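You operate a simulated robot arm through the tools that you are given. There is no shell and no other tool. Be economical: measure what you need, move in short steps, check, and stop when the job is done.

The job below is to be done with a simulated two-armed robot. You get a single attempt, and the scene is never put back.

## Task
Take the blue cloth from the service table and lay it out flat on the right half of the bench.

The check looks at the end state, three seconds after you hand in, the way a careful person would. Anything else that was tipped, shoved, dropped, spilled or broken makes it a failure. Flat cloth is picked up by pressing the open fingertips on it (5 to 10 N) and closing them slowly along it; thin cloth reads only 2 to 8 mm in the jaws.

## Robot
Two 7-joint arms with two-finger parallel grippers on one trunk, on a base that drives. Base frame: it is fixed to the floor where the robot stands at the start and does not move with it; the origin is under the middle of the robot, x ahead of it, y to its left, z up; the surface under the hand at the start is at about z = 0.86. Units: m, degrees, N and s.
The left shoulder is at the start at [0.07, 0.163, 1.07], the right one opposite. With the tool pointing down near the work surface each hand reaches from about 0.38 to 0.88 m from the robot's upright axis, wherever it stands, measured 20 degrees to its own side. Places, roughly: right half of the bench [-1.4, 1.3, 0.8]. Payload 3.43 kg a hand.
Tool frame (each hand has its own): the origin (TCP) lies between the finger pads and is the grasp point; the fingertips stand 0.034 m ahead of it; z points along the fingers, y is the line along which they close. Largest opening 0.128 m; finger width 0.024, thickness 0.012; the body of the gripper, 0.048 by 0.13 m, starts 0.096 m behind the TCP.
Orientation is told as [roll, pitch, yaw] about the base's x, y, z axes, in that order, counted from this pose: with the fingers straight down and closing along the base's y, the tool's x points along the base's -x, its y along +y and its z along -z.

## Interface
- The arms move only by the tool servo_tool. It takes "left_rows", "right_rows" or both (then of equal length, played together; a hand with none holds still); each is one flat list of numbers, 7 for each row, row after row: the opening, from 0 (shut) to 1 (fully open), then the shift along the tool's x, y, z in units of 25 mm (1.0 is 25 mm), then the turn, a rotation vector about the tool's x, y, z in units of 6 degrees (1.0 is 6 degrees). In form: [hand, x, y, z, ax, ay, az, hand, x, y, z, ax, ay, az, ...]. A call has 1 to 8 rows; each row shifts and turns the commanded pose from where the row before left it, along the tool's axes as they then stand. A call with a number of a shift or a turn outside -1 to 1 is refused whole. Each row takes 0.2 s and may step no farther than 0.05 m and 8.6 degrees from the row before; otherwise, or with a gripper value out of range, the whole call is refused. A pose out of reach is approached as far as the arm can. The call stops where the force on the tool passes 40 N (or 10 N more than at its start, if that is more) or the arm is blocked; 0.2 s more then pass. The fingers move at their own pace (about 0.153 m/s each) and stop on an object; they squeeze with about 39 N. The grip force told is the motor's: it shows also when the fingers shut on nothing. Time passes only in rows, and 0.2 s behind the last, so rows that do not move let the fingers close. The reply holds the time, the measured pose of the TCP, the force on the tool along the base axes, the opening and the grip force, in the units named above and with some noise, with the torque about the TCP (base axes, N m) and any sound that the robot's microphone picked up.
- Cameras (640 x 400 px; columns grow to the right, rows downward): "scene" is now at [0.1374, 0.0133, 1.2986]; the picture's right is [0.14, -0.99, 0.00], its down [-0.57, -0.08, -0.82] and it looks along [0.81, 0.11, -0.57] (base axes); focal length 259 px, centre (320, 200). "left" rides on the left gripper at [0.076, 0.011, -0.16] in its tool frame; the picture's right is [-0.15, 0.99, 0.00], its down [-0.88, -0.13, -0.46] and it looks along [-0.45, -0.07, 0.89] (tool axes); focal length 234 px, centre (320, 200). "right" rides on the right gripper at [0.076, -0.011, -0.16] in its tool frame; the picture's right is [0.15, 0.99, 0.00], its down [-0.88, 0.13, -0.46] and it looks along [-0.45, 0.07, 0.89] (tool axes); focal length 234 px, centre (320, 200). There is no depth. A picture from a camera that has moved, and an enlarged one, comes with that camera's place and axes in the base frame and with its lens.
- capture(camera): a new picture of that camera. The clock stands still meanwhile.
- move_column(by): slides the trunk up (or, below 0, down) by that many m; the arms and the scene camera ride with it, the base frame stays. It gives what a move gives, with no picture.
- drive_base(legs): drives the robot by 1 to 6 legs, each [ahead, left, turn to the left] in m, m and degrees, along the robot's own axes; the way and the turn of a leg run together, so that a leg with both is an arc; at most 1.5 m and 180 degrees a leg. The arms and the cameras ride along, it lands a little off, and it stops where it bumps. It gives what a move gives.
- head_to(pan, tilt): turns the head with the scene camera to pan (to the left, within 86 degrees either way) and tilt (down, from -29 to 69), counted from straight ahead of the robot. It gives what a move gives.
- zoom(camera, box): a new picture of the part [left, top, right, bottom] of that camera's present view, enlarged. The clock stands still meanwhile.
- hand_in(): hands the job in; it is judged then, once.

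Work in short steps. Places have to be worked out from the pictures, the camera data and where the tool is seen: move nearer, look again, correct. Check each grasp and each placing, and mend what went wrong. You have 120 turns and 88 pictures in all, those below and enlarged ones among them. Open the grippers and draw the arms clear of the work before you hand the job in, unless the task says otherwise; then end with one line.

The tools are called after ">>>" by a JSON object that holds its "op" and its "data". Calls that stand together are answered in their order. servo_tool: Moves the arms, as the interface text tells. Its arguments: {"type":"object","properties":{"left_rows":{"type":"array","items":{"type":"number"}},"right_rows":{"type":"array","items":{"type":"number"}}},"required":[]} The other tools are called the same way: move_column (by) slides the trunk up or down; drive_base (legs) drives the base; head_to (pan, tilt) turns the head that bears the scene camera; capture (camera) takes a picture; zoom (camera, box) takes an enlarged picture of a part of a camera's view; hand_in () hands the job in.

At the start:

```text
t: 0.0
left_ee_pos: [0.5441, 0.3323, 1.0824]
left_tcp_rot: [0.0, 0.0, 0.0]
left_force: [-0.3, -0.9, 0.3]
left_ft_torque: [-0.02, 0.02, 0.02]
left_grip_width: 0.1282
left_finger_force: 0.0
right_ee_pos: [0.5635, -0.2103, 1.0472]
right_tcp_rot: [-0.1, 0.0, -0.1]
right_force: [-0.7, -0.1, -0.2]
right_ft_torque: [0.01, 0.01, 0.03]
right_grip_width: 0.128
right_finger_force: 0.0
trunk travel left (down, up): [-0.55, 0.39]
robot x, y, heading: [-0.0008, 0.0041, 0.1]
head pan, tilt: [7.8, 35.0]
```

scene: 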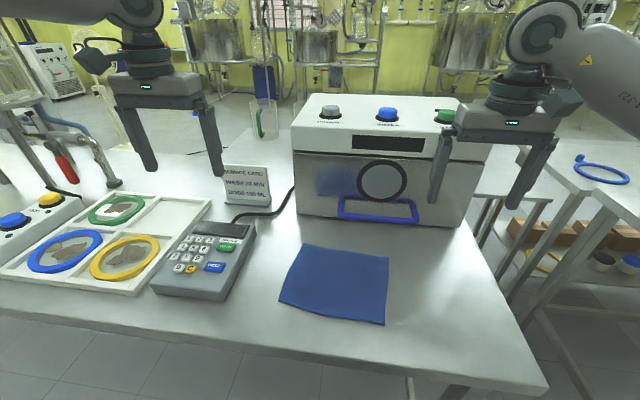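
right: 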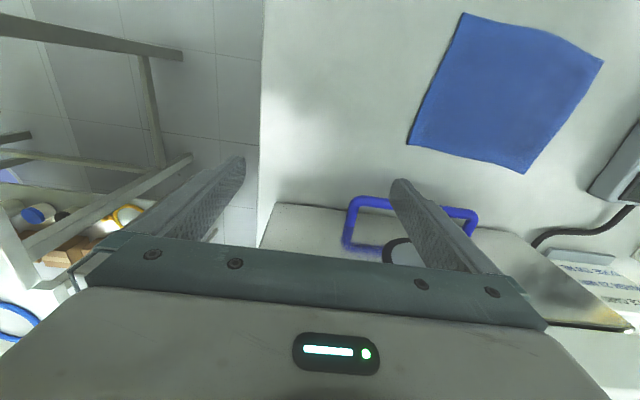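
left: 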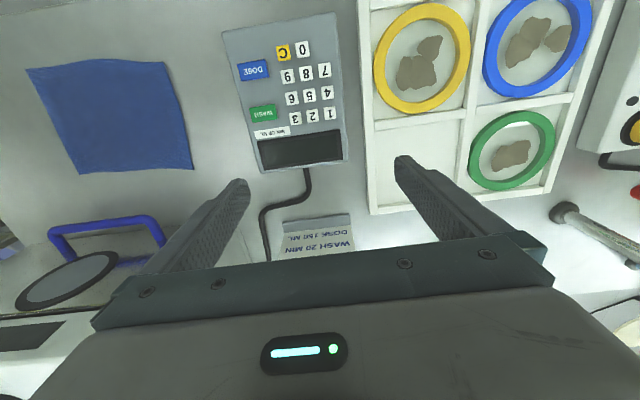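

The blue cloth on the table ahead spans about x 0.40–0.57, y −0.08–0.125. First I look around with the head to make sure which table is which and where the bench is.

>>> {"op": "head_to", "data": {"pan": 86, "tilt": 20}}

>>> {"op": "capture", "data": {"camera": "scene"}}

>>> {"op": "head_to", "data": {"pan": -60, "tilt": 25}}

>>> {"op": "capture", "data": {"camera": "scene"}}

```text
t: 1.5
left_ee_pos: [0.5436, 0.3322, 1.0827]
left_tcp_rot: [0.0, 0.0, 0.1]
left_force: [-0.2, 0.0, -0.8]
left_ft_torque: [0.0, 0.03, 0.0]
left_grip_width: 0.1284
left_finger_force: 0.0
right_ee_pos: [0.5648, -0.2099, 1.046]
right_tcp_rot: [0.0, 0.0, -0.2]
right_force: [0.2, 0.7, -0.2]
right_ft_torque: [-0.03, 0.0, 0.02]
right_grip_width: 0.1282
right_finger_force: 0.1
trunk travel left (down, up): [-0.55, 0.39]
robot x, y, heading: [0.0051, 0.0006, 0.0]
head pan, tilt: [85.9, 20.0]
```

```text
84 pictures are left
camera scene: at [0.0568, 0.0942, 1.3224], right [1.0, -0.07, 0.0], down [-0.02, -0.34, -0.94], along [0.07, 0.94, -0.34], focal length 259 px, centre (320, 200)
```

scene: 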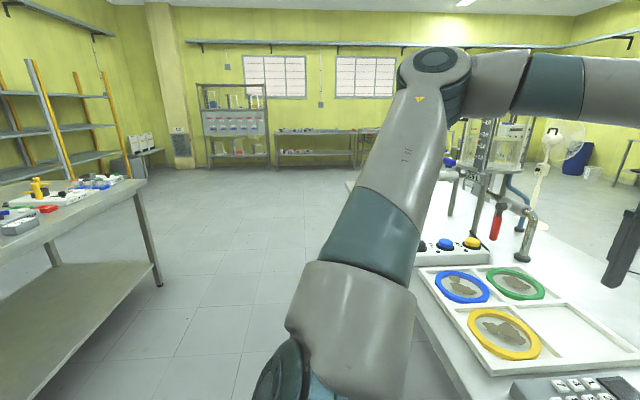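

```text
t: 3.8
left_ee_pos: [0.5445, 0.3326, 1.0822]
left_tcp_rot: [0.0, 0.1, 0.1]
left_force: [0.0, 0.3, -0.1]
left_ft_torque: [-0.02, 0.02, -0.01]
left_grip_width: 0.1281
left_finger_force: 0.1
right_ee_pos: [0.5626, -0.2106, 1.0466]
right_tcp_rot: [0.0, 0.0, -0.2]
right_force: [-0.5, -0.3, -0.2]
right_ft_torque: [0.0, 0.02, 0.03]
right_grip_width: 0.128
right_finger_force: 0.0
trunk travel left (down, up): [-0.55, 0.39]
robot x, y, heading: [0.0008, -0.0006, 0.2]
head pan, tilt: [-60.0, 25.0]
```

```text
83 pictures are left
camera scene: at [0.0962, -0.0784, 1.3144], right [-0.87, -0.5, 0.0], down [-0.21, 0.37, -0.91], along [0.45, -0.78, -0.42], focal length 259 px, centre (320, 200)
```

scene: 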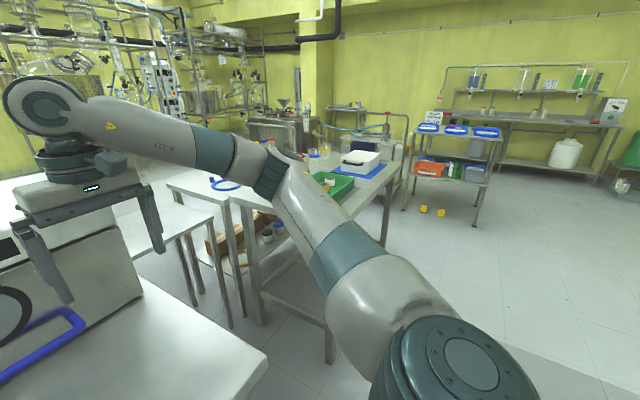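

The bench is the steel table behind left (front edge around x = −1.15, running along y). I plan to pinch the near edge of the cloth with both hands, fingers closing along x, so first I yaw both hands 90° with cameras outward.

>>> {"op": "servo_tool", "data": {"left_rows": [0.3, 0, 0, 0, 0, 0, 1, 0.3, 0, 0, 0, 0, 0, 1, 0.3, 0, 0, 0, 0, 0, 1, 0.3, 0, 0, 0, 0, 0, 1, 0.3, 0, 0, 0, 0, 0, 1, 0.3, 0, 0, 0, 0, 0, 1, 0.3, 0, 0, 0, 0, 0, 1, 0.3, 0, 0, 0, 0, 0, 1], "right_rows": [0.3, 0, 0, 0, 0, 0, -1, 0.3, 0, 0, 0, 0, 0, -1, 0.3, 0, 0, 0, 0, 0, -1, 0.3, 0, 0, 0, 0, 0, -1, 0.3, 0, 0, 0, 0, 0, -1, 0.3, 0, 0, 0, 0, 0, -1, 0.3, 0, 0, 0, 0, 0, -1, 0.3, 0, 0, 0, 0, 0, -1]}}

>>> {"op": "servo_tool", "data": {"left_rows": [0.3, 0, 0, 0, 0, 0, 1, 0.3, 0, 0, 0, 0, 0, 1, 0.3, 0, 0, 0, 0, 0, 1, 0.3, 0, 0, 0, 0, 0, 1, 0.3, 0, 0, 0, 0, 0, 1, 0.3, 0, 0, 0, 0, 0, 1, 0.3, 0, 0, 0, 0, 0, 1], "right_rows": [0.3, 0, 0, 0, 0, 0, -1, 0.3, 0, 0, 0, 0, 0, -1, 0.3, 0, 0, 0, 0, 0, -1, 0.3, 0, 0, 0, 0, 0, -1, 0.3, 0, 0, 0, 0, 0, -1, 0.3, 0, 0, 0, 0, 0, -1, 0.3, 0, 0, 0, 0, 0, -1]}}

>>> {"op": "drive_base", "data": {"legs": [[-0.08, 0, 0]]}}

>>> {"op": "head_to", "data": {"pan": 0, "tilt": 45}}

>>> {"op": "capture", "data": {"camera": "scene"}}

```text
t: 5.6
left_ee_pos: [0.5439, 0.3311, 1.0835]
left_tcp_rot: [0.0, 0.0, -48.1]
left_force: [0.3, -0.4, -1.3]
left_ft_torque: [0.0, 0.0, 0.02]
left_grip_width: 0.0381
left_finger_force: 0.0
right_ee_pos: [0.5638, -0.2103, 1.0462]
right_tcp_rot: [0.1, 0.0, 48.0]
right_force: [1.1, -0.1, -0.1]
right_ft_torque: [-0.03, 0.0, -0.02]
right_grip_width: 0.0384
right_finger_force: 0.1
trunk travel left (down, up): [-0.55, 0.39]
robot x, y, heading: [-0.0019, -0.0007, 0.3]
head pan, tilt: [-60.0, 25.0]
```

```text
t: 7.2
left_ee_pos: [0.5438, 0.3316, 1.0825]
left_tcp_rot: [0.0, -0.1, -90.0]
left_force: [-0.7, -0.1, -0.3]
left_ft_torque: [-0.01, 0.0, 0.03]
left_grip_width: 0.0385
left_finger_force: 0.0
right_ee_pos: [0.4425, -0.1359, 1.0302]
right_tcp_rot: [-0.1, 0.0, 89.7]
right_force: [-0.9, -0.2, 0.2]
right_ft_torque: [-0.01, -0.01, 0.02]
right_grip_width: 0.0382
right_finger_force: 0.1
right hand out of reach, approached as far as the arm can: row 3, 4, 5, 6, 7
trunk travel left (down, up): [-0.55, 0.39]
robot x, y, heading: [-0.0019, 0.0003, 0.2]
head pan, tilt: [-60.0, 25.0]
```

```text
t: 8.3
left_ee_pos: [0.4642, 0.3323, 1.0836]
left_tcp_rot: [0.1, 0.0, -89.9]
left_force: [-0.2, 0.0, 1.0]
left_ft_torque: [0.01, -0.03, 0.03]
left_grip_width: 0.0382
left_finger_force: 0.1
right_ee_pos: [0.361, -0.1361, 1.0285]
right_tcp_rot: [-0.1, 0.0, 89.7]
right_force: [-0.3, -0.3, -0.3]
right_ft_torque: [0.04, -0.02, -0.01]
right_grip_width: 0.0383
right_finger_force: 0.0
trunk travel left (down, up): [-0.55, 0.39]
robot x, y, heading: [-0.0823, 0.0007, -0.2]
head pan, tilt: [-60.0, 25.0]
```

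```text
t: 9.6
left_ee_pos: [0.4654, 0.3315, 1.0827]
left_tcp_rot: [0.0, 0.0, -89.9]
left_force: [0.1, -0.3, 0.2]
left_ft_torque: [0.02, 0.05, 0.0]
left_grip_width: 0.0382
left_finger_force: 0.1
right_ee_pos: [0.3641, -0.1362, 1.0287]
right_tcp_rot: [0.0, 0.0, 89.7]
right_force: [-0.5, 0.4, -0.3]
right_ft_torque: [0.01, -0.01, -0.03]
right_grip_width: 0.0382
right_finger_force: 0.0
trunk travel left (down, up): [-0.55, 0.39]
robot x, y, heading: [-0.0757, -0.0009, -0.0]
head pan, tilt: [0.0, 45.0]
```

```text
82 pictures are left
camera scene: at [0.0528, 0.0014, 1.2838], right [0.0, -1.0, 0.0], down [-0.71, 0.0, -0.71], along [0.71, 0.0, -0.71], focal length 259 px, centre (320, 200)
```

scene: 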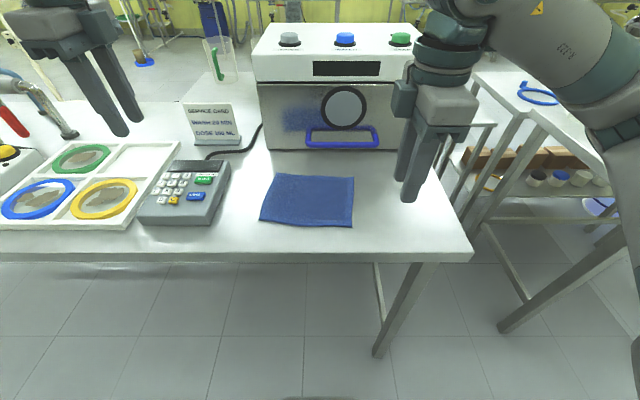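

Cloth near edge: left corner ≈(0.413, 0.129), right corner ≈(0.397, −0.065). The right hand drifted (reach); I move both hands above the near edge, keeping height, and see how the right follows.

>>> {"op": "servo_tool", "data": {"left_rows": [0.3, -1, -0.11, 0, 0, 0, 0, 0.3, -1, -0.11, 0, 0, 0, 0, 0.3, -1, -0.11, 0, 0, 0, 0, 0.3, -1, -0.11, 0, 0, 0, 0, 0.3, -1, -0.11, 0, 0, 0, 0, 0.3, -1, -0.11, 0, 0, 0, 0, 0.3, -1, -0.11, 0, 0, 0, 0, 0.3, -1, -0.11, 0, 0, 0, 0], "right_rows": [0.3, -0.4, -0.3, 0, 0, 0, 0, 0.3, -0.4, -0.3, 0, 0, 0, 0, 0.3, -0.4, -0.3, 0, 0, 0, 0, 0.3, -0.4, -0.3, 0, 0, 0, 0, 0.3, 0, 0, 0, 0, 0, 0, 0.3, 0, 0, 0, 0, 0, 0, 0.3, 0, 0, 0, 0, 0, 0, 0.3, 0, 0, 0, 0, 0, 0]}}

>>> {"op": "capture", "data": {"camera": "scene"}}

```text
t: 11.4
left_ee_pos: [0.4487, 0.1433, 1.0864]
left_tcp_rot: [-0.2, -0.1, -89.7]
left_force: [-0.3, -0.9, -0.5]
left_ft_torque: [-0.03, -0.01, -0.01]
left_grip_width: 0.0383
left_finger_force: 0.0
left hand out of reach, approached as far as the arm can: row 8
right_ee_pos: [0.3863, -0.0913, 1.0278]
right_tcp_rot: [0.0, 0.0, 89.5]
right_force: [-0.5, 0.3, 0.0]
right_ft_torque: [-0.01, 0.08, -0.01]
right_grip_width: 0.0383
right_finger_force: 0.0
right hand out of reach, approached as far as the arm can: row 2, 3, 4
trunk travel left (down, up): [-0.55, 0.39]
robot x, y, heading: [-0.079, 0.0016, 0.1]
head pan, tilt: [0.0, 45.0]
```

```text
81 pictures are left
camera scene: at [0.0546, 0.0021, 1.2836], right [0.0, -1.0, 0.0], down [-0.71, 0.0, -0.71], along [0.71, 0.0, -0.71], focal length 259 px, centre (320, 200)
```

scene: 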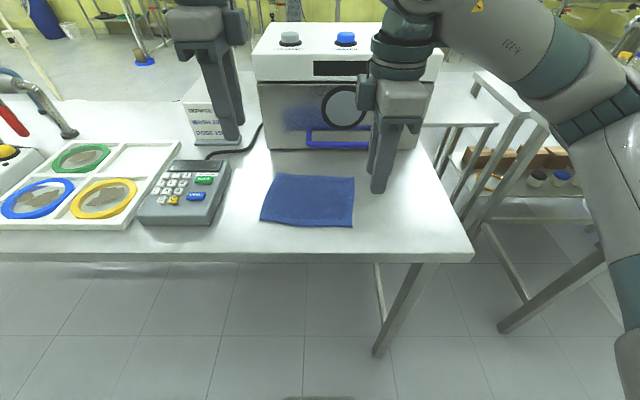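

Both hands hit reach limits with this yaw, so I go back to yaw 0 (closing along y), with the hands about 0.16 m apart at the two near corners.

>>> {"op": "servo_tool", "data": {"left_rows": [0.2, 0, 0, 0, 0, 0, -1, 0.2, 0, 0, 0, 0, 0, -1, 0.2, 0, 0, 0, 0, 0, -1, 0.2, 0, 0, 0, 0, 0, -1, 0.2, 0, 0, 0, 0, 0, -1, 0.2, 0, 0, 0, 0, 0, -1, 0.2, 0, 0, 0, 0, 0, -1, 0.2, 0, 0, 0, 0, 0, -1], "right_rows": [0.2, 0, 0, 0, 0, 0, 1, 0.2, 0, 0, 0, 0, 0, 1, 0.2, 0, 0, 0, 0, 0, 1, 0.2, 0, 0, 0, 0, 0, 1, 0.2, 0, 0, 0, 0, 0, 1, 0.2, 0, 0, 0, 0, 0, 1, 0.2, 0, 0, 0, 0, 0, 1, 0.2, 0, 0, 0, 0, 0, 1]}}

>>> {"op": "servo_tool", "data": {"left_rows": [0.2, 0, 0, 0, 0, 0, -1, 0.2, 0, 0, 0, 0, 0, -1, 0.2, 0, 0, 0, 0, 0, -1, 0.2, 0, 0, 0, 0, 0, -1, 0.2, 0, 0, 0, 0, 0, -1, 0.2, 0, 0, 0, 0, 0, -1, 0.2, 0, 0, 0, 0, 0, -1], "right_rows": [0.2, 0, 0, 0, 0, 0, 1, 0.2, 0, 0, 0, 0, 0, 1, 0.2, 0, 0, 0, 0, 0, 1, 0.2, 0, 0, 0, 0, 0, 1, 0.2, 0, 0, 0, 0, 0, 1, 0.2, 0, 0, 0, 0, 0, 1, 0.2, 0, 0, 0, 0, 0, 1]}}

```text
t: 13.2
left_ee_pos: [0.4459, 0.1419, 1.0854]
left_tcp_rot: [0.1, -0.1, -41.6]
left_force: [-1.4, -1.0, -0.6]
left_ft_torque: [0.01, -0.04, -0.02]
left_grip_width: 0.0257
left_finger_force: 0.1
right_ee_pos: [0.3839, -0.0919, 1.0279]
right_tcp_rot: [0.1, -0.2, 41.6]
right_force: [0.4, -0.2, -0.7]
right_ft_torque: [0.01, -0.02, 0.0]
right_grip_width: 0.0254
right_finger_force: 0.0
trunk travel left (down, up): [-0.55, 0.39]
robot x, y, heading: [-0.0802, -0.0028, 0.3]
head pan, tilt: [0.0, 45.0]
```

```text
t: 14.8
left_ee_pos: [0.4487, 0.1424, 1.0864]
left_tcp_rot: [0.0, 0.0, 0.3]
left_force: [0.7, 0.3, -0.7]
left_ft_torque: [-0.01, -0.01, -0.04]
left_grip_width: 0.0258
left_finger_force: 0.1
right_ee_pos: [0.3836, -0.0925, 1.0272]
right_tcp_rot: [0.0, 0.0, -0.4]
right_force: [0.2, -0.2, -0.7]
right_ft_torque: [0.01, 0.01, 0.01]
right_grip_width: 0.0254
right_finger_force: 0.1
trunk travel left (down, up): [-0.55, 0.39]
robot x, y, heading: [-0.0802, 0.0017, -0.0]
head pan, tilt: [0.0, 45.0]
```

Now move both hands over the near corners with a narrow opening and go down to about 7 cm above the surface.

>>> {"op": "servo_tool", "data": {"left_rows": [0.14, 0.277, -0.473, 0, 0, 0, 0, 0.14, 0.277, -0.473, 0, 0, 0, 0, 0.14, 0.277, -0.473, 0, 0, 0, 0, 0.14, 0, 0, 1, 0, 0, 0, 0.14, 0, 0, 1, 0, 0, 0, 0.14, 0, 0, 1, 0, 0, 0, 0.14, 0, 0, 1, 0, 0, 0, 0.14, 0, 0, 1, 0, 0, 0], "right_rows": [0.14, -0.42, 0.66, 0, 0, 0, 0, 0.14, -0.42, 0.66, 0, 0, 0, 0, 0.14, -0.42, 0.66, 0, 0, 0, 0, 0.14, 0, 0, 0.55, 0, 0, 0, 0.14, 0, 0, 0.55, 0, 0, 0, 0.14, 0, 0, 0.55, 0, 0, 0, 0.14, 0, 0, 0.55, 0, 0, 0, 0.14, 0, 0, 0.55, 0, 0, 0]}}

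>>> {"op": "capture", "data": {"camera": "left"}}

>>> {"op": "capture", "data": {"camera": "right"}}

>>> {"op": "capture", "data": {"camera": "scene"}}

```text
t: 16.6
left_ee_pos: [0.4356, 0.1379, 0.9594]
left_tcp_rot: [0.0, 0.0, 0.1]
left_force: [0.0, -0.5, 0.0]
left_ft_torque: [0.01, 0.01, -0.03]
left_grip_width: 0.0178
left_finger_force: 0.1
left hand out of reach, approached as far as the arm can: row 1, 2, 3
right_ee_pos: [0.4165, -0.0429, 0.9579]
right_tcp_rot: [0.0, 0.0, -0.2]
right_force: [0.7, -0.3, 0.0]
right_ft_torque: [0.0, 0.02, 0.04]
right_grip_width: 0.0179
right_finger_force: 0.0
trunk travel left (down, up): [-0.55, 0.39]
robot x, y, heading: [-0.0782, 0.0028, -0.2]
head pan, tilt: [0.0, 45.0]
```

```text
80 pictures are left
camera left: at [0.3588, 0.1475, 1.1202], right [0.14, 0.99, 0.0], down [0.88, -0.13, 0.46], along [0.45, -0.07, -0.89], focal length 234 px, centre (320, 200)
```

left: 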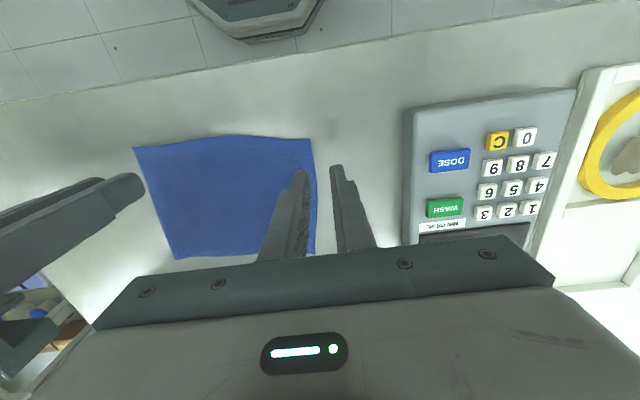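

```text
79 pictures are left
camera right: at [0.341, -0.0531, 1.1172], right [-0.14, 0.99, 0.0], down [0.88, 0.13, 0.46], along [0.45, 0.06, -0.89], focal length 234 px, centre (320, 200)
```

right: 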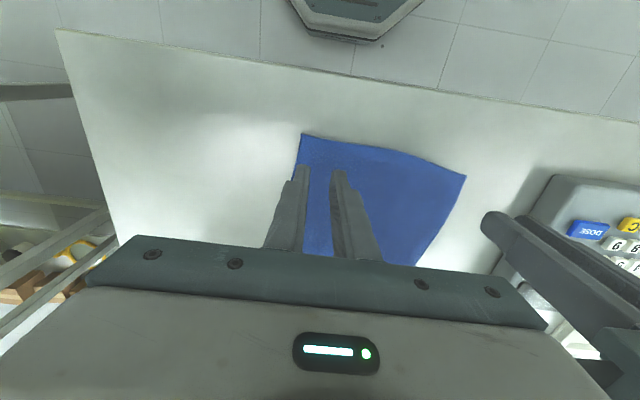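

```text
78 pictures are left
camera scene: at [0.0536, 0.0016, 1.2837], right [0.0, -1.0, 0.0], down [-0.71, 0.0, -0.71], along [0.71, 0.0, -0.71], focal length 259 px, centre (320, 200)
```

scene: 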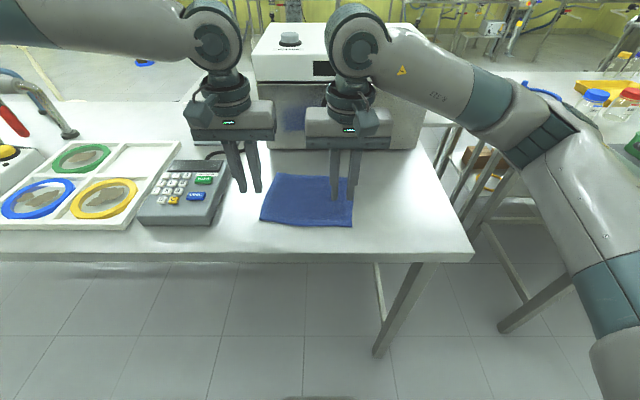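

The right hand is in place over the right near corner; the left stopped short at y = 0.138 while high. I retry the left shift now that it is low.

>>> {"op": "servo_tool", "data": {"left_rows": [0.14, 0.15, -0.6, 0, 0, 0, 0, 0.14, 0.15, -0.6, 0, 0, 0, 0, 0.14, 0, 0, 0, 0, 0, 0]}}

```text
t: 17.4
left_ee_pos: [0.4295, 0.1227, 0.9614]
left_tcp_rot: [-0.1, 0.0, 0.1]
left_force: [0.0, 0.0, -0.9]
left_ft_torque: [0.0, 0.01, 0.01]
left_grip_width: 0.0179
left_finger_force: 0.1
left hand out of reach, approached as far as the arm can: row 2
right_ee_pos: [0.4164, -0.0427, 0.9578]
right_tcp_rot: [0.0, 0.0, -0.4]
right_force: [0.1, 0.1, 0.0]
right_ft_torque: [0.01, 0.02, 0.0]
right_grip_width: 0.0181
right_finger_force: 0.1
trunk travel left (down, up): [-0.55, 0.39]
robot x, y, heading: [-0.0764, -0.0027, 0.1]
head pan, tilt: [0.0, 45.0]
```

>>> {"op": "servo_tool", "data": {"left_rows": [0.14, 0, -0.2, 0, 0, 0, 0, 0.14, 0, -0.2, 0, 0, 0, 0, 0.14, 0, -0.2, 0, 0, 0, 0, 0.14, 0, 0, 0, 0, 0, 0]}}

```text
t: 18.4
left_ee_pos: [0.4307, 0.1226, 0.9616]
left_tcp_rot: [-0.1, 0.0, 0.1]
left_force: [-0.1, 0.5, 0.8]
left_ft_torque: [0.02, -0.02, -0.01]
left_grip_width: 0.0182
left_finger_force: 0.0
left hand out of reach, approached as far as the arm can: row 1, 2, 3
right_ee_pos: [0.4156, -0.0418, 0.9578]
right_tcp_rot: [0.1, -0.1, -0.3]
right_force: [0.5, -0.2, -0.3]
right_ft_torque: [0.01, 0.04, -0.01]
right_grip_width: 0.018
right_finger_force: 0.0
trunk travel left (down, up): [-0.55, 0.39]
robot x, y, heading: [-0.0779, -0.001, 0.0]
head pan, tilt: [0.0, 45.0]
```

Checking whether the limit comes from the neighbouring hand: I move the right hand out 4 cm, then retry the left.

>>> {"op": "servo_tool", "data": {"left_rows": [0.14, 0, 0, 0, 0, 0, 0, 0.14, 0, 0, 0, 0, 0, 0, 0.14, 0, -0.3, 0, 0, 0, 0, 0.14, 0, -0.3, 0, 0, 0, 0, 0.14, 0, 0, 0, 0, 0, 0], "right_rows": [0.14, 0, -0.8, 0, 0, 0, 0, 0.14, 0, -0.8, 0, 0, 0, 0, 0.14, 0, 0, 0, 0, 0, 0, 0.14, 0, 0, 0, 0, 0, 0, 0.14, 0, 0, 0, 0, 0, 0]}}

```text
t: 19.6
left_ee_pos: [0.4298, 0.1229, 0.9609]
left_tcp_rot: [-0.1, -0.2, 0.1]
left_force: [0.5, 0.0, -0.4]
left_ft_torque: [0.01, 0.02, 0.02]
left_grip_width: 0.0178
left_finger_force: 0.0
left hand out of reach, approached as far as the arm can: row 3, 4
right_ee_pos: [0.4167, -0.0816, 0.9586]
right_tcp_rot: [0.0, -0.1, -0.3]
right_force: [0.4, 0.5, -0.2]
right_ft_torque: [-0.03, 0.03, 0.0]
right_grip_width: 0.0181
right_finger_force: 0.1
trunk travel left (down, up): [-0.55, 0.39]
robot x, y, heading: [-0.0817, -0.0011, 0.0]
head pan, tilt: [0.0, 45.0]
```

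It is the left arm's own kinematics. Lower seemed to help, so I lower the left to about 0.915 and try again.

>>> {"op": "servo_tool", "data": {"left_rows": [0.14, 0, 0, 0.9, 0, 0, 0, 0.14, 0, 0, 0.9, 0, 0, 0, 0.14, 0, -0.3, 0, 0, 0, 0, 0.14, 0, -0.3, 0, 0, 0, 0, 0.14, 0, 0, 0, 0, 0, 0]}}

```text
t: 20.8
left_ee_pos: [0.4241, 0.126, 0.919]
left_tcp_rot: [0.0, -0.1, 0.2]
left_force: [0.0, 0.3, 0.1]
left_ft_torque: [0.0, -0.01, 0.0]
left_grip_width: 0.0181
left_finger_force: 0.0
left hand out of reach, approached as far as the arm can: row 2, 3, 4
right_ee_pos: [0.4173, -0.0814, 0.9595]
right_tcp_rot: [-0.1, 0.0, -0.3]
right_force: [0.3, -0.6, -0.5]
right_ft_torque: [0.0, -0.02, 0.01]
right_grip_width: 0.018
right_finger_force: 0.0
trunk travel left (down, up): [-0.55, 0.39]
robot x, y, heading: [-0.0787, 0.0003, -0.0]
head pan, tilt: [0.0, 45.0]
```

The left arm can't come further in, but the right one still can; I raise the left slightly, shift the base 2.5 cm right, and bring the right hand back in.

>>> {"op": "servo_tool", "data": {"left_rows": [0.14, 0, 0.2, -1, 0, 0, 0, 0.14, 0, 0, -0.5, 0, 0, 0]}}

>>> {"op": "drive_base", "data": {"legs": [[0, -0.027, 0]]}}

>>> {"op": "servo_tool", "data": {"right_rows": [0.14, 0, 0.8, 0, 0, 0, 0, 0.14, 0, 0.8, 0, 0, 0, 0, 0.14, 0, 0.5, 0, 0, 0, 0, 0.14, 0, 0.5, 0, 0, 0, 0, 0.14, 0, 0, 0, 0, 0, 0]}}

```text
t: 21.4
left_ee_pos: [0.4253, 0.1316, 0.9563]
left_tcp_rot: [0.1, -0.1, 0.1]
left_force: [-0.6, -0.2, 0.5]
left_ft_torque: [0.01, 0.02, -0.02]
left_grip_width: 0.0179
left_finger_force: 0.1
right_ee_pos: [0.417, -0.0816, 0.958]
right_tcp_rot: [0.0, 0.0, -0.3]
right_force: [0.5, -0.4, -0.2]
right_ft_torque: [0.03, 0.0, 0.03]
right_grip_width: 0.0179
right_finger_force: 0.0
trunk travel left (down, up): [-0.55, 0.39]
robot x, y, heading: [-0.0855, 0.0008, 0.2]
head pan, tilt: [0.0, 45.0]
```

```text
t: 22.2
left_ee_pos: [0.4239, 0.1052, 0.9566]
left_tcp_rot: [0.0, 0.0, 0.3]
left_force: [-0.3, 0.0, -0.1]
left_ft_torque: [0.02, -0.01, 0.03]
left_grip_width: 0.0177
left_finger_force: 0.1
right_ee_pos: [0.416, -0.1077, 0.9585]
right_tcp_rot: [0.0, 0.1, -0.3]
right_force: [-0.1, -0.7, -0.1]
right_ft_torque: [0.01, -0.03, -0.01]
right_grip_width: 0.0178
right_finger_force: 0.0
trunk travel left (down, up): [-0.55, 0.39]
robot x, y, heading: [-0.083, -0.0287, 0.0]
head pan, tilt: [0.0, 45.0]
```

```text
t: 23.4
left_ee_pos: [0.4255, 0.104, 0.9562]
left_tcp_rot: [0.0, -0.1, 0.1]
left_force: [0.6, 0.2, -0.4]
left_ft_torque: [-0.02, 0.01, 0.0]
left_grip_width: 0.0179
left_finger_force: 0.0
right_ee_pos: [0.4171, -0.0422, 0.9583]
right_tcp_rot: [0.0, 0.0, -0.2]
right_force: [-0.3, -0.2, -0.3]
right_ft_torque: [0.01, -0.03, -0.02]
right_grip_width: 0.0178
right_finger_force: 0.1
trunk travel left (down, up): [-0.55, 0.39]
robot x, y, heading: [-0.0764, -0.0304, 0.0]
head pan, tilt: [0.0, 45.0]
```

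Now left (0.4255, 0.104) and right (0.417, −0.042). Check the finger placement over the corners.

>>> {"op": "servo_tool", "data": {"left_rows": [0.14, 0, 0, 0.8, 0, 0, 0, 0.14, 0, 0, 0.8, 0, 0, 0], "right_rows": [0.14, 0, 0, 0.8, 0, 0, 0, 0.14, 0, 0, 0.8, 0, 0, 0]}}

>>> {"op": "zoom", "data": {"camera": "scene", "box": [220, 120, 400, 240]}}

>>> {"op": "zoom", "data": {"camera": "left", "box": [120, 80, 440, 280]}}

>>> {"op": "zoom", "data": {"camera": "right", "box": [200, 80, 520, 280]}}

```text
t: 24.0
left_ee_pos: [0.4272, 0.1038, 0.9156]
left_tcp_rot: [0.0, 0.1, 0.1]
left_force: [0.1, 0.5, -1.2]
left_ft_torque: [0.0, 0.01, -0.02]
left_grip_width: 0.018
left_finger_force: 0.1
right_ee_pos: [0.4181, -0.0415, 0.919]
right_tcp_rot: [0.0, -0.1, -0.3]
right_force: [-1.0, 0.2, -0.7]
right_ft_torque: [0.02, 0.01, 0.0]
right_grip_width: 0.0177
right_finger_force: 0.1
trunk travel left (down, up): [-0.55, 0.39]
robot x, y, heading: [-0.0738, -0.0259, -0.1]
head pan, tilt: [0.0, 45.0]
```

```text
3.33 times, centred on (310, 180) of scene
camera zoom: at [0.0532, -0.025, 1.2838], right [0.0, -1.0, 0.0], down [-0.71, 0.0, -0.71], along [0.71, 0.0, -0.71], focal length 865 px, centre (353, 267)
```

zoom: 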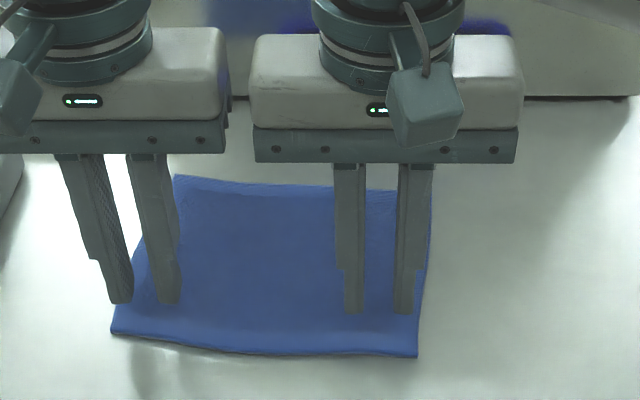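

```text
2.00 times, centred on (280, 180) of left
camera zoom: at [0.3506, 0.1142, 1.0761], right [0.14, 0.99, 0.0], down [0.88, -0.13, 0.46], along [0.45, -0.07, -0.89], focal length 468 px, centre (400, 240)
```

zoom: 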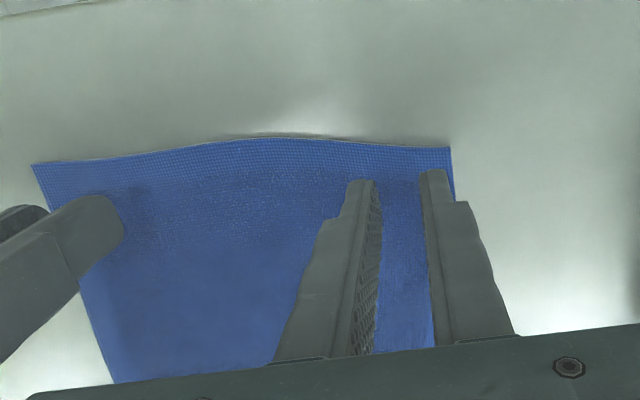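

```text
2.00 times, centred on (360, 180) of right
camera zoom: at [0.341, -0.0525, 1.0774], right [-0.14, 0.99, 0.0], down [0.88, 0.13, 0.46], along [0.45, 0.07, -0.89], focal length 468 px, centre (240, 240)
```

zoom: 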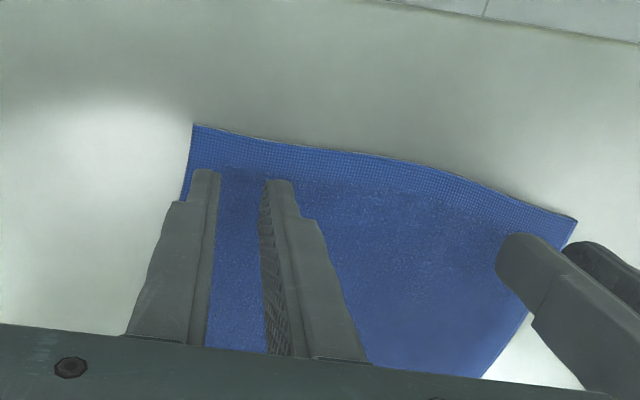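

Fingers are over both near corners. I lower both in small steps toward contact.

>>> {"op": "servo_tool", "data": {"left_rows": [0.14, 0.1, 0, 0.4, 0, 0, 0, 0.14, 0.1, 0, 0.3, 0, 0, 0, 0.14, 0, 0, 0.1, 0, 0, 0], "right_rows": [0.14, 0, 0, 0.4, 0, 0, 0, 0.14, 0, 0, 0.4, 0, 0, 0, 0.14, 0, 0, 0.1, 0, 0, 0]}}

```text
t: 24.8
left_ee_pos: [0.4195, 0.104, 0.8973]
left_tcp_rot: [0.0, -0.2, 0.2]
left_force: [1.1, 0.5, 3.9]
left_ft_torque: [0.0, -0.01, -0.01]
left_grip_width: 0.0179
left_finger_force: 0.1
right_ee_pos: [0.4164, -0.0418, 0.8967]
right_tcp_rot: [0.1, -0.2, -0.3]
right_force: [2.8, -0.1, 11.0]
right_ft_torque: [-0.01, -0.09, 0.01]
right_grip_width: 0.0179
right_finger_force: 0.1
trunk travel left (down, up): [-0.55, 0.39]
robot x, y, heading: [-0.0799, -0.0261, 0.1]
head pan, tilt: [0.0, 45.0]
```

Both touch (4 N and 11 N). I balance the force and close slowly while pressed.

>>> {"op": "servo_tool", "data": {"left_rows": [0.14, 0, 0, 0.06, 0, 0, 0, 0.12, 0, 0, 0, 0, 0, 0, 0.1, 0, 0, 0, 0, 0, 0, 0.08, 0, 0, 0, 0, 0, 0, 0.06, 0, 0, 0, 0, 0, 0, 0.04, 0, 0, 0, 0, 0, 0, 0.02, 0, 0, 0, 0, 0, 0, 0, 0, 0, 0, 0, 0, 0], "right_rows": [0.14, 0, 0, -0.03, 0, 0, 0, 0.12, 0, 0, 0, 0, 0, 0, 0.1, 0, 0, 0, 0, 0, 0, 0.08, 0, 0, 0, 0, 0, 0, 0.06, 0, 0, 0, 0, 0, 0, 0.04, 0, 0, 0, 0, 0, 0, 0.02, 0, 0, 0, 0, 0, 0, 0, 0, 0, 0, 0, 0, 0]}}

>>> {"op": "zoom", "data": {"camera": "scene", "box": [220, 120, 400, 240]}}

```text
t: 26.6
left_ee_pos: [0.4192, 0.1047, 0.8966]
left_tcp_rot: [0.0, -0.2, 0.2]
left_force: [1.5, -0.7, 27.1]
left_ft_torque: [-0.04, -0.06, 0.02]
left_grip_width: 0.0001
left_finger_force: 33.5
right_ee_pos: [0.4159, -0.0435, 0.8961]
right_tcp_rot: [0.0, -0.2, -0.2]
right_force: [0.4, -0.7, 3.9]
right_ft_torque: [-0.02, 0.01, -0.02]
right_grip_width: 0.0
right_finger_force: 32.8
trunk travel left (down, up): [-0.55, 0.39]
robot x, y, heading: [-0.078, -0.0274, 0.2]
head pan, tilt: [0.0, 45.0]
```

```text
3.33 times, centred on (310, 180) of scene
camera zoom: at [0.0503, -0.0257, 1.2842], right [0.0, -1.0, 0.0], down [-0.71, 0.0, -0.71], along [0.71, 0.0, -0.71], focal length 865 px, centre (353, 267)
```

zoom: 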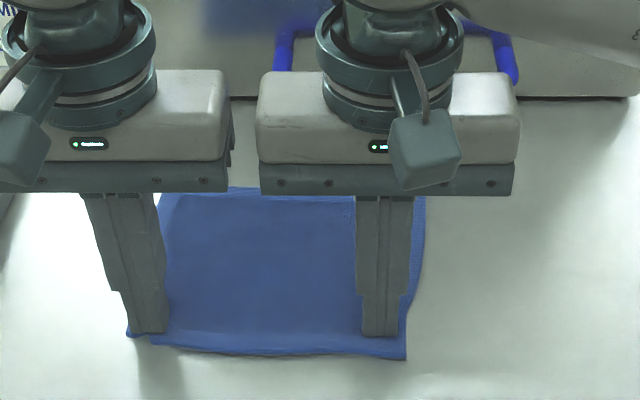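

Both fingers read 0 mm: nothing pinched. Look closer at the tips before retrying.

>>> {"op": "zoom", "data": {"camera": "right", "box": [240, 100, 400, 200]}}

>>> {"op": "zoom", "data": {"camera": "left", "box": [240, 100, 400, 200]}}

```text
4.00 times, centred on (320, 150) of right
camera zoom: at [0.339, -0.0542, 1.0569], right [-0.14, 0.99, 0.0], down [0.88, 0.13, 0.46], along [0.45, 0.07, -0.89], focal length 937 px, centre (320, 400)
```

zoom: 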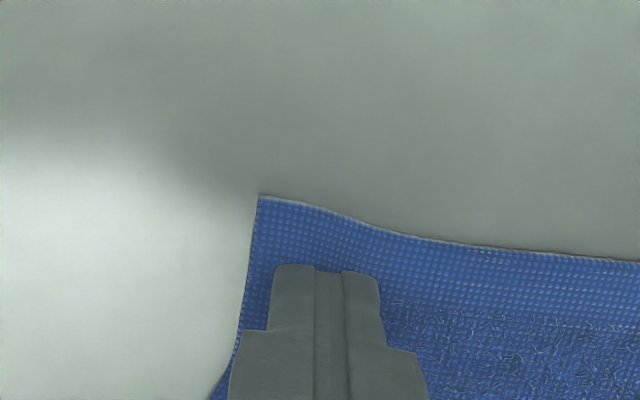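

```text
4.00 times, centred on (320, 150) of left
camera zoom: at [0.3422, 0.1139, 1.0563], right [0.14, 0.99, 0.0], down [0.88, -0.13, 0.46], along [0.45, -0.07, -0.89], focal length 937 px, centre (320, 400)
```

zoom: 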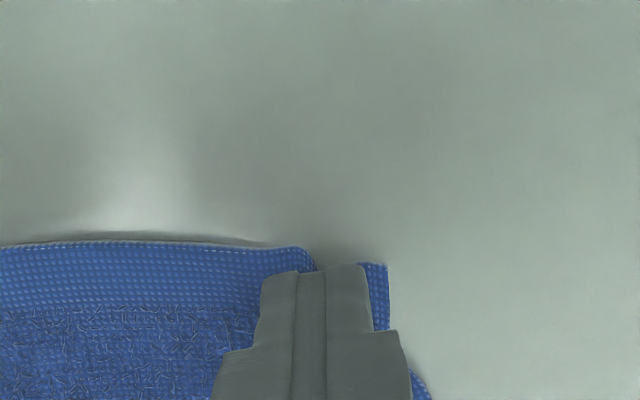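

The 18 mm gap was too narrow for the cloth to buckle up. I lift slightly, open to ~32 mm, and look at where the edges are.

>>> {"op": "servo_tool", "data": {"left_rows": [0, 0, 0, -0.4, 0, 0, 0, 0.25, 0, 0, -0.4, 0, 0, 0, 0.25, 0, 0, 0, 0, 0, 0], "right_rows": [0, 0, 0, -0.4, 0, 0, 0, 0.25, 0, 0, -0.4, 0, 0, 0, 0.25, 0, 0, 0, 0, 0, 0]}}

>>> {"op": "zoom", "data": {"camera": "scene", "box": [220, 120, 400, 240]}}

>>> {"op": "zoom", "data": {"camera": "left", "box": [120, 80, 440, 280]}}

>>> {"op": "zoom", "data": {"camera": "right", "box": [200, 80, 520, 280]}}

```text
t: 27.4
left_ee_pos: [0.4208, 0.1028, 0.9154]
left_tcp_rot: [0.1, 0.1, 0.2]
left_force: [1.1, 0.7, -0.2]
left_ft_torque: [0.02, 0.03, 0.03]
left_grip_width: 0.032
left_finger_force: 0.1
right_ee_pos: [0.4153, -0.0429, 0.9164]
right_tcp_rot: [-0.1, 0.0, -0.3]
right_force: [1.0, -0.5, 0.2]
right_ft_torque: [0.0, 0.0, 0.01]
right_grip_width: 0.0316
right_finger_force: 0.0
trunk travel left (down, up): [-0.55, 0.39]
robot x, y, heading: [-0.077, -0.0271, 0.0]
head pan, tilt: [0.0, 45.0]
```

```text
3.33 times, centred on (310, 180) of scene
camera zoom: at [0.0533, -0.025, 1.2836], right [0.0, -1.0, 0.0], down [-0.71, 0.0, -0.71], along [0.71, 0.0, -0.71], focal length 865 px, centre (353, 267)
```

zoom: 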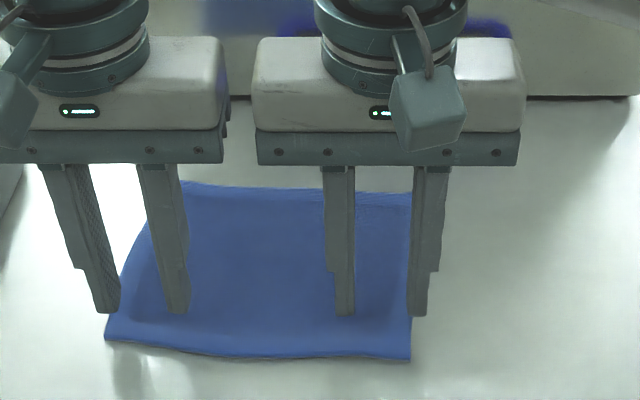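

```text
2.00 times, centred on (280, 180) of left
camera zoom: at [0.3441, 0.1145, 1.0748], right [0.14, 0.99, 0.0], down [0.88, -0.13, 0.45], along [0.45, -0.06, -0.89], focal length 468 px, centre (400, 240)
```

zoom: 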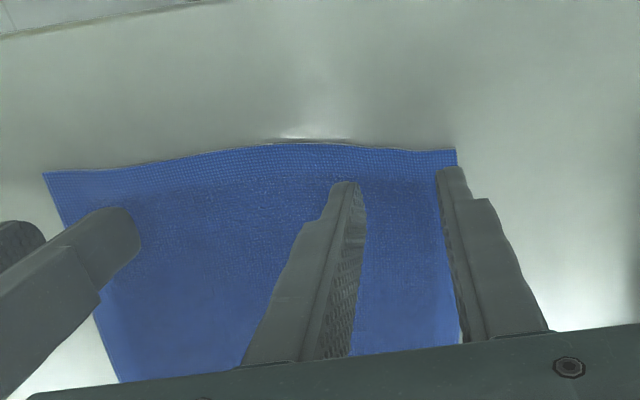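

```text
2.00 times, centred on (360, 180) of right
camera zoom: at [0.3406, -0.0537, 1.0759], right [-0.14, 0.99, 0.0], down [0.88, 0.13, 0.46], along [0.45, 0.06, -0.89], focal length 468 px, centre (240, 240)
```

zoom: 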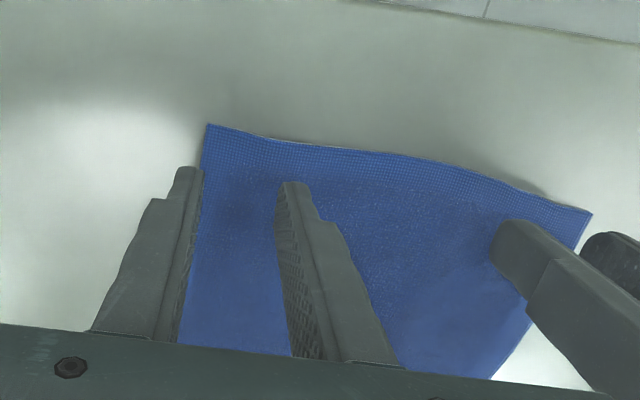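

The cloth shifted about 5 mm left (edges y ≈ 0.131 and −0.061). I move the right hand to −0.034, the left to 0.105 and touch down again lightly.

>>> {"op": "servo_tool", "data": {"left_rows": [0.25, 0, 0.08, 0, 0, 0, 0, 0.25, 0, 0, 0.35, 0, 0, 0, 0.25, 0, 0, 0.35, 0, 0, 0, 0.25, 0, 0, 0.04, 0, 0, 0], "right_rows": [0.25, 0, 0.36, 0, 0, 0, 0, 0.25, 0, 0, 0.35, 0, 0, 0, 0.25, 0, 0, 0.35, 0, 0, 0, 0.25, 0, 0, 0.04, 0, 0, 0]}}

```text
t: 28.4
left_ee_pos: [0.4197, 0.1061, 0.898]
left_tcp_rot: [0.0, -0.1, 0.1]
left_force: [1.1, 0.5, 7.0]
left_ft_torque: [0.0, -0.03, 0.01]
left_grip_width: 0.0322
left_finger_force: 0.0
right_ee_pos: [0.4169, -0.0339, 0.8996]
right_tcp_rot: [-0.1, -0.2, -0.2]
right_force: [-0.4, 0.6, 2.3]
right_ft_torque: [0.0, 0.01, -0.01]
right_grip_width: 0.0321
right_finger_force: 0.2
trunk travel left (down, up): [-0.55, 0.39]
robot x, y, heading: [-0.0799, -0.0285, 0.4]
head pan, tilt: [0.0, 45.0]
```

Left 7 N, right 2 N; I add a touch on the right and close slowly halfway to watch force.

>>> {"op": "servo_tool", "data": {"left_rows": [0.25, 0, 0, 0, 0, 0, 0, 0.23, 0, 0, 0, 0, 0, 0, 0.21, 0, 0, 0, 0, 0, 0, 0.19, 0, 0, 0, 0, 0, 0, 0.17, 0, 0, 0, 0, 0, 0, 0.15, 0, 0, 0, 0, 0, 0, 0.13, 0, 0, 0, 0, 0, 0], "right_rows": [0.25, 0, 0, 0.06, 0, 0, 0, 0.23, 0, 0, 0, 0, 0, 0, 0.21, 0, 0, 0, 0, 0, 0, 0.19, 0, 0, 0, 0, 0, 0, 0.17, 0, 0, 0, 0, 0, 0, 0.15, 0, 0, 0, 0, 0, 0, 0.13, 0, 0, 0, 0, 0, 0]}}

>>> {"op": "zoom", "data": {"camera": "right", "box": [240, 100, 400, 200]}}

>>> {"op": "zoom", "data": {"camera": "left", "box": [240, 100, 400, 200]}}

```text
t: 30.0
left_ee_pos: [0.4177, 0.1077, 0.8975]
left_tcp_rot: [0.0, -0.1, 0.2]
left_force: [0.5, -0.1, 7.7]
left_ft_torque: [0.0, 0.02, 0.01]
left_grip_width: 0.0161
left_finger_force: 0.1
right_ee_pos: [0.4154, -0.0344, 0.8973]
right_tcp_rot: [0.0, 0.0, -0.2]
right_force: [0.9, 0.6, 10.8]
right_ft_torque: [0.0, 0.01, 0.01]
right_grip_width: 0.0162
right_finger_force: 0.1
trunk travel left (down, up): [-0.55, 0.39]
robot x, y, heading: [-0.0785, -0.0291, 0.2]
head pan, tilt: [0.0, 45.0]
```

```text
4.00 times, centred on (320, 150) of right
camera zoom: at [0.3398, -0.045, 1.0562], right [-0.14, 0.99, 0.0], down [0.88, 0.13, 0.46], along [0.45, 0.07, -0.89], focal length 937 px, centre (320, 400)
```

zoom: 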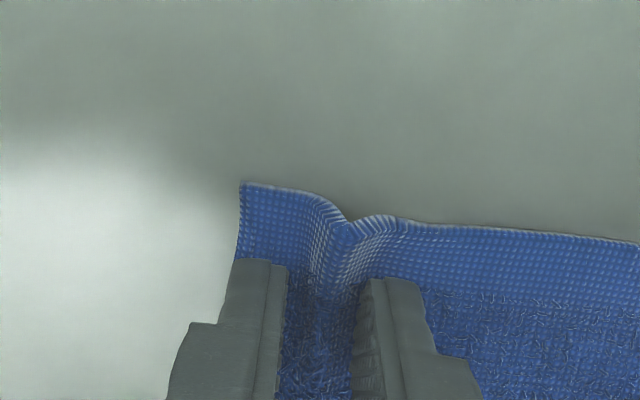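

```text
4.00 times, centred on (320, 150) of left
camera zoom: at [0.3423, 0.1165, 1.0573], right [0.14, 0.99, 0.0], down [0.88, -0.13, 0.46], along [0.45, -0.07, -0.89], focal length 937 px, centre (320, 400)
```

zoom: 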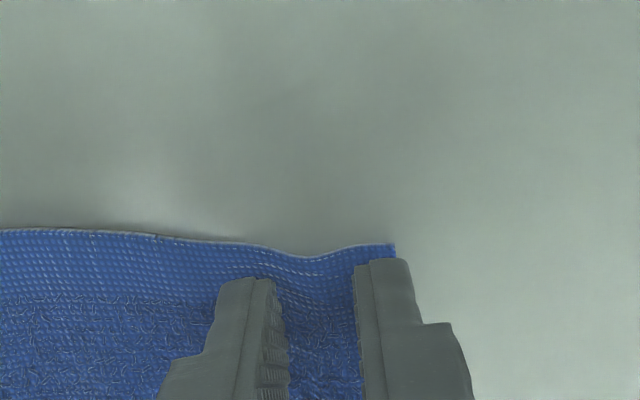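

Ridges are forming at both hands. Continue closing slowly.

>>> {"op": "servo_tool", "data": {"left_rows": [0.12, 0, 0, 0.02, 0, 0, 0, 0.1, 0, 0, 0, 0, 0, 0, 0.08, 0, 0, 0, 0, 0, 0, 0.06, 0, 0, 0, 0, 0, 0, 0.04, 0, 0, 0, 0, 0, 0, 0.02, 0, 0, 0, 0, 0, 0, 0, 0, 0, 0, 0, 0, 0, 0, 0, 0, 0, 0, 0, 0], "right_rows": [0.12, 0, 0, 0, 0, 0, 0, 0.1, 0, 0, 0, 0, 0, 0, 0.08, 0, 0, 0, 0, 0, 0, 0.06, 0, 0, 0, 0, 0, 0, 0.04, 0, 0, 0, 0, 0, 0, 0.02, 0, 0, 0, 0, 0, 0, 0, 0, 0, 0, 0, 0, 0, 0, 0, 0, 0, 0, 0, 0]}}

>>> {"op": "zoom", "data": {"camera": "right", "box": [240, 100, 400, 200]}}

>>> {"op": "zoom", "data": {"camera": "left", "box": [240, 100, 400, 200]}}

```text
t: 31.8
left_ee_pos: [0.4177, 0.1067, 0.8964]
left_tcp_rot: [0.0, -0.2, 0.1]
left_force: [0.2, -2.6, 14.5]
left_ft_torque: [-0.12, -0.02, -0.02]
left_grip_width: 0.0001
left_finger_force: 33.3
right_ee_pos: [0.4154, -0.0341, 0.8977]
right_tcp_rot: [0.0, -0.1, -0.2]
right_force: [-0.1, 2.8, 9.5]
right_ft_torque: [0.1, 0.0, 0.02]
right_grip_width: 0.0034
right_finger_force: 37.8
trunk travel left (down, up): [-0.55, 0.39]
robot x, y, heading: [-0.0812, -0.0252, -0.1]
head pan, tilt: [0.0, 45.0]
```

```text
4.00 times, centred on (320, 150) of right
camera zoom: at [0.3394, -0.045, 1.0563], right [-0.14, 0.99, 0.0], down [0.88, 0.13, 0.46], along [0.45, 0.07, -0.89], focal length 937 px, centre (320, 400)
```

zoom: 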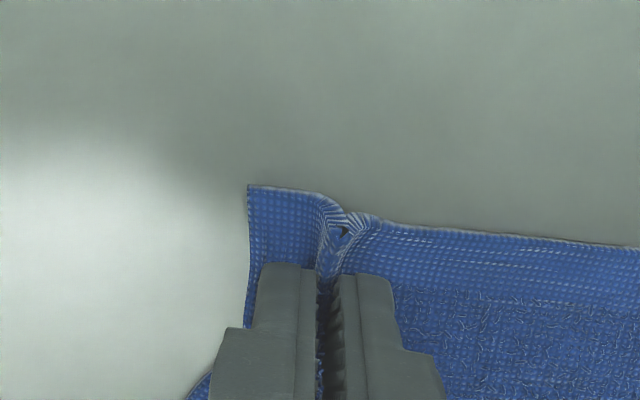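

```text
4.00 times, centred on (320, 150) of left
camera zoom: at [0.3417, 0.1159, 1.0567], right [0.14, 0.99, 0.0], down [0.88, -0.13, 0.46], along [0.45, -0.07, -0.89], focal length 937 px, centre (320, 400)
```

zoom: 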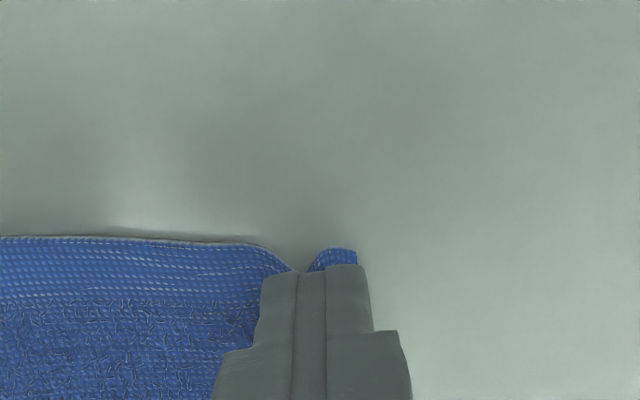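

The right hand holds a fold (3.4 mm). The left missed, its outer finger being half off the edge; I lift it, open, and re-aim slightly inward.

>>> {"op": "servo_tool", "data": {"left_rows": [0, 0, 0, -0.4, 0, 0, 0, 0.26, 0, -0.1, -0.4, 0, 0, 0, 0.26, 0, 0, 0, 0, 0, 0], "right_rows": [0, 0, 0, 0, 0, 0, 0, 0, 0, 0, 0, 0, 0, 0, 0, 0, 0, 0, 0, 0, 0]}}

>>> {"op": "zoom", "data": {"camera": "left", "box": [160, 80, 480, 280]}}

```text
t: 32.6
left_ee_pos: [0.4183, 0.1032, 0.9163]
left_tcp_rot: [0.0, 0.0, 0.3]
left_force: [0.1, 0.8, 0.1]
left_ft_torque: [0.05, 0.0, -0.01]
left_grip_width: 0.0334
left_finger_force: 0.0
right_ee_pos: [0.4156, -0.0349, 0.8977]
right_tcp_rot: [0.0, -0.1, -0.3]
right_force: [-2.1, 0.5, 13.8]
right_ft_torque: [0.01, 0.07, 0.0]
right_grip_width: 0.0037
right_finger_force: 38.3
trunk travel left (down, up): [-0.55, 0.39]
robot x, y, heading: [-0.0756, -0.025, 0.1]
head pan, tilt: [0.0, 45.0]
```

```text
2.00 times, centred on (320, 180) of left
camera zoom: at [0.3426, 0.1139, 1.0759], right [0.14, 0.99, 0.0], down [0.88, -0.13, 0.46], along [0.45, -0.06, -0.89], focal length 468 px, centre (320, 240)
```

zoom: 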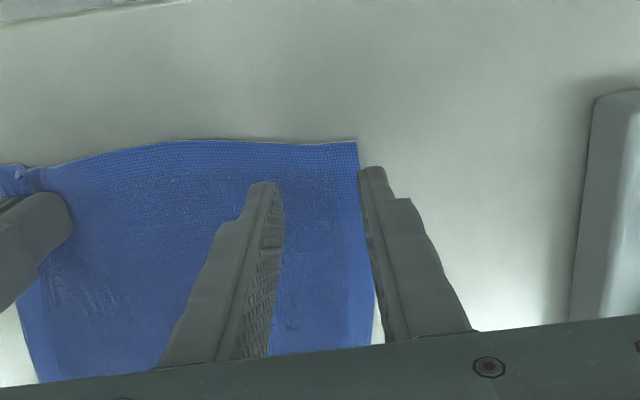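

Left edge is now at about y = 0.123, which needs a closer hand spacing. I lift the right hand 5 mm and tilt it 15° outward, holding its fold, to make room.

>>> {"op": "servo_tool", "data": {"left_rows": [0.26, 0, 0, 0, 0, 0, 0, 0.26, 0, 0, 0, 0, 0, 0, 0.26, 0, 0, 0, 0, 0, 0, 0.26, 0, 0, 0, 0, 0, 0, 0.26, 0, 0, 0, 0, 0, 0], "right_rows": [0, 0, 0, -0.2, 0, 0, 0, 0, 0, -0.12, 0, -0.85, 0, 0, 0, 0, -0.12, 0, -0.85, 0, 0, 0, 0, -0.12, 0, -0.85, 0, 0, 0, 0, 0, 0, 0, 0, 0]}}

>>> {"op": "zoom", "data": {"camera": "scene", "box": [220, 120, 400, 240]}}

```text
t: 33.8
left_ee_pos: [0.4194, 0.1051, 0.9158]
left_tcp_rot: [0.1, 0.0, 0.2]
left_force: [0.6, -1.1, -0.5]
left_ft_torque: [-0.01, 0.0, 0.04]
left_grip_width: 0.0334
left_finger_force: 0.0
right_ee_pos: [0.4154, -0.0411, 0.9]
right_tcp_rot: [15.3, 0.0, -0.2]
right_force: [0.2, 0.3, 0.4]
right_ft_torque: [-0.1, 0.04, 0.02]
right_grip_width: 0.0034
right_finger_force: 38.0
trunk travel left (down, up): [-0.55, 0.39]
robot x, y, heading: [-0.0779, -0.0252, 0.3]
head pan, tilt: [0.0, 45.0]
```

```text
3.33 times, centred on (310, 180) of scene
camera zoom: at [0.0527, -0.0245, 1.2838], right [0.0, -1.0, 0.0], down [-0.71, 0.0, -0.71], along [0.71, 0.0, -0.71], focal length 865 px, centre (353, 267)
```

zoom: 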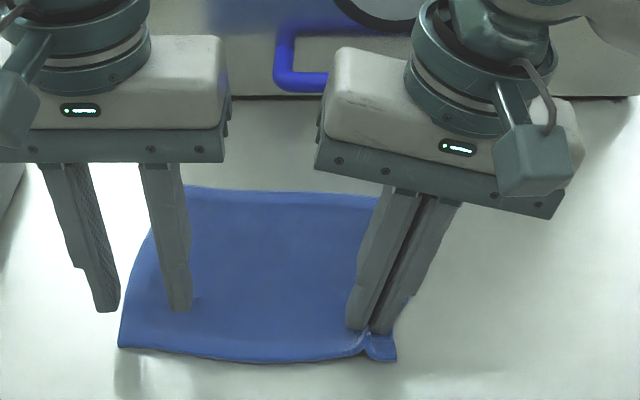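

The tilt gives room. Now I probe how far in the left hand can go (target y ≈ 0.088), pulling slightly nearer in x.

>>> {"op": "servo_tool", "data": {"left_rows": [0.3, 0.15, -0.2, 0, 0, 0, 0, 0.3, 0.15, -0.2, 0, 0, 0, 0, 0.3, 0, -0.2, 0, 0, 0, 0, 0.3, 0, 0, 0, 0, 0, 0]}}

```text
t: 34.8
left_ee_pos: [0.4116, 0.0975, 0.9169]
left_tcp_rot: [-0.1, 0.0, 0.3]
left_force: [-0.1, 0.5, -0.1]
left_ft_torque: [0.04, -0.03, 0.01]
left_grip_width: 0.0385
left_finger_force: 0.0
left hand out of reach, approached as far as the arm can: row 2, 3
right_ee_pos: [0.4169, -0.0421, 0.9019]
right_tcp_rot: [15.3, 0.1, -0.2]
right_force: [0.5, -0.1, 0.3]
right_ft_torque: [-0.1, 0.0, 0.01]
right_grip_width: 0.0037
right_finger_force: 38.3
trunk travel left (down, up): [-0.55, 0.39]
robot x, y, heading: [-0.0793, -0.0253, 0.4]
head pan, tilt: [0.0, 45.0]
```

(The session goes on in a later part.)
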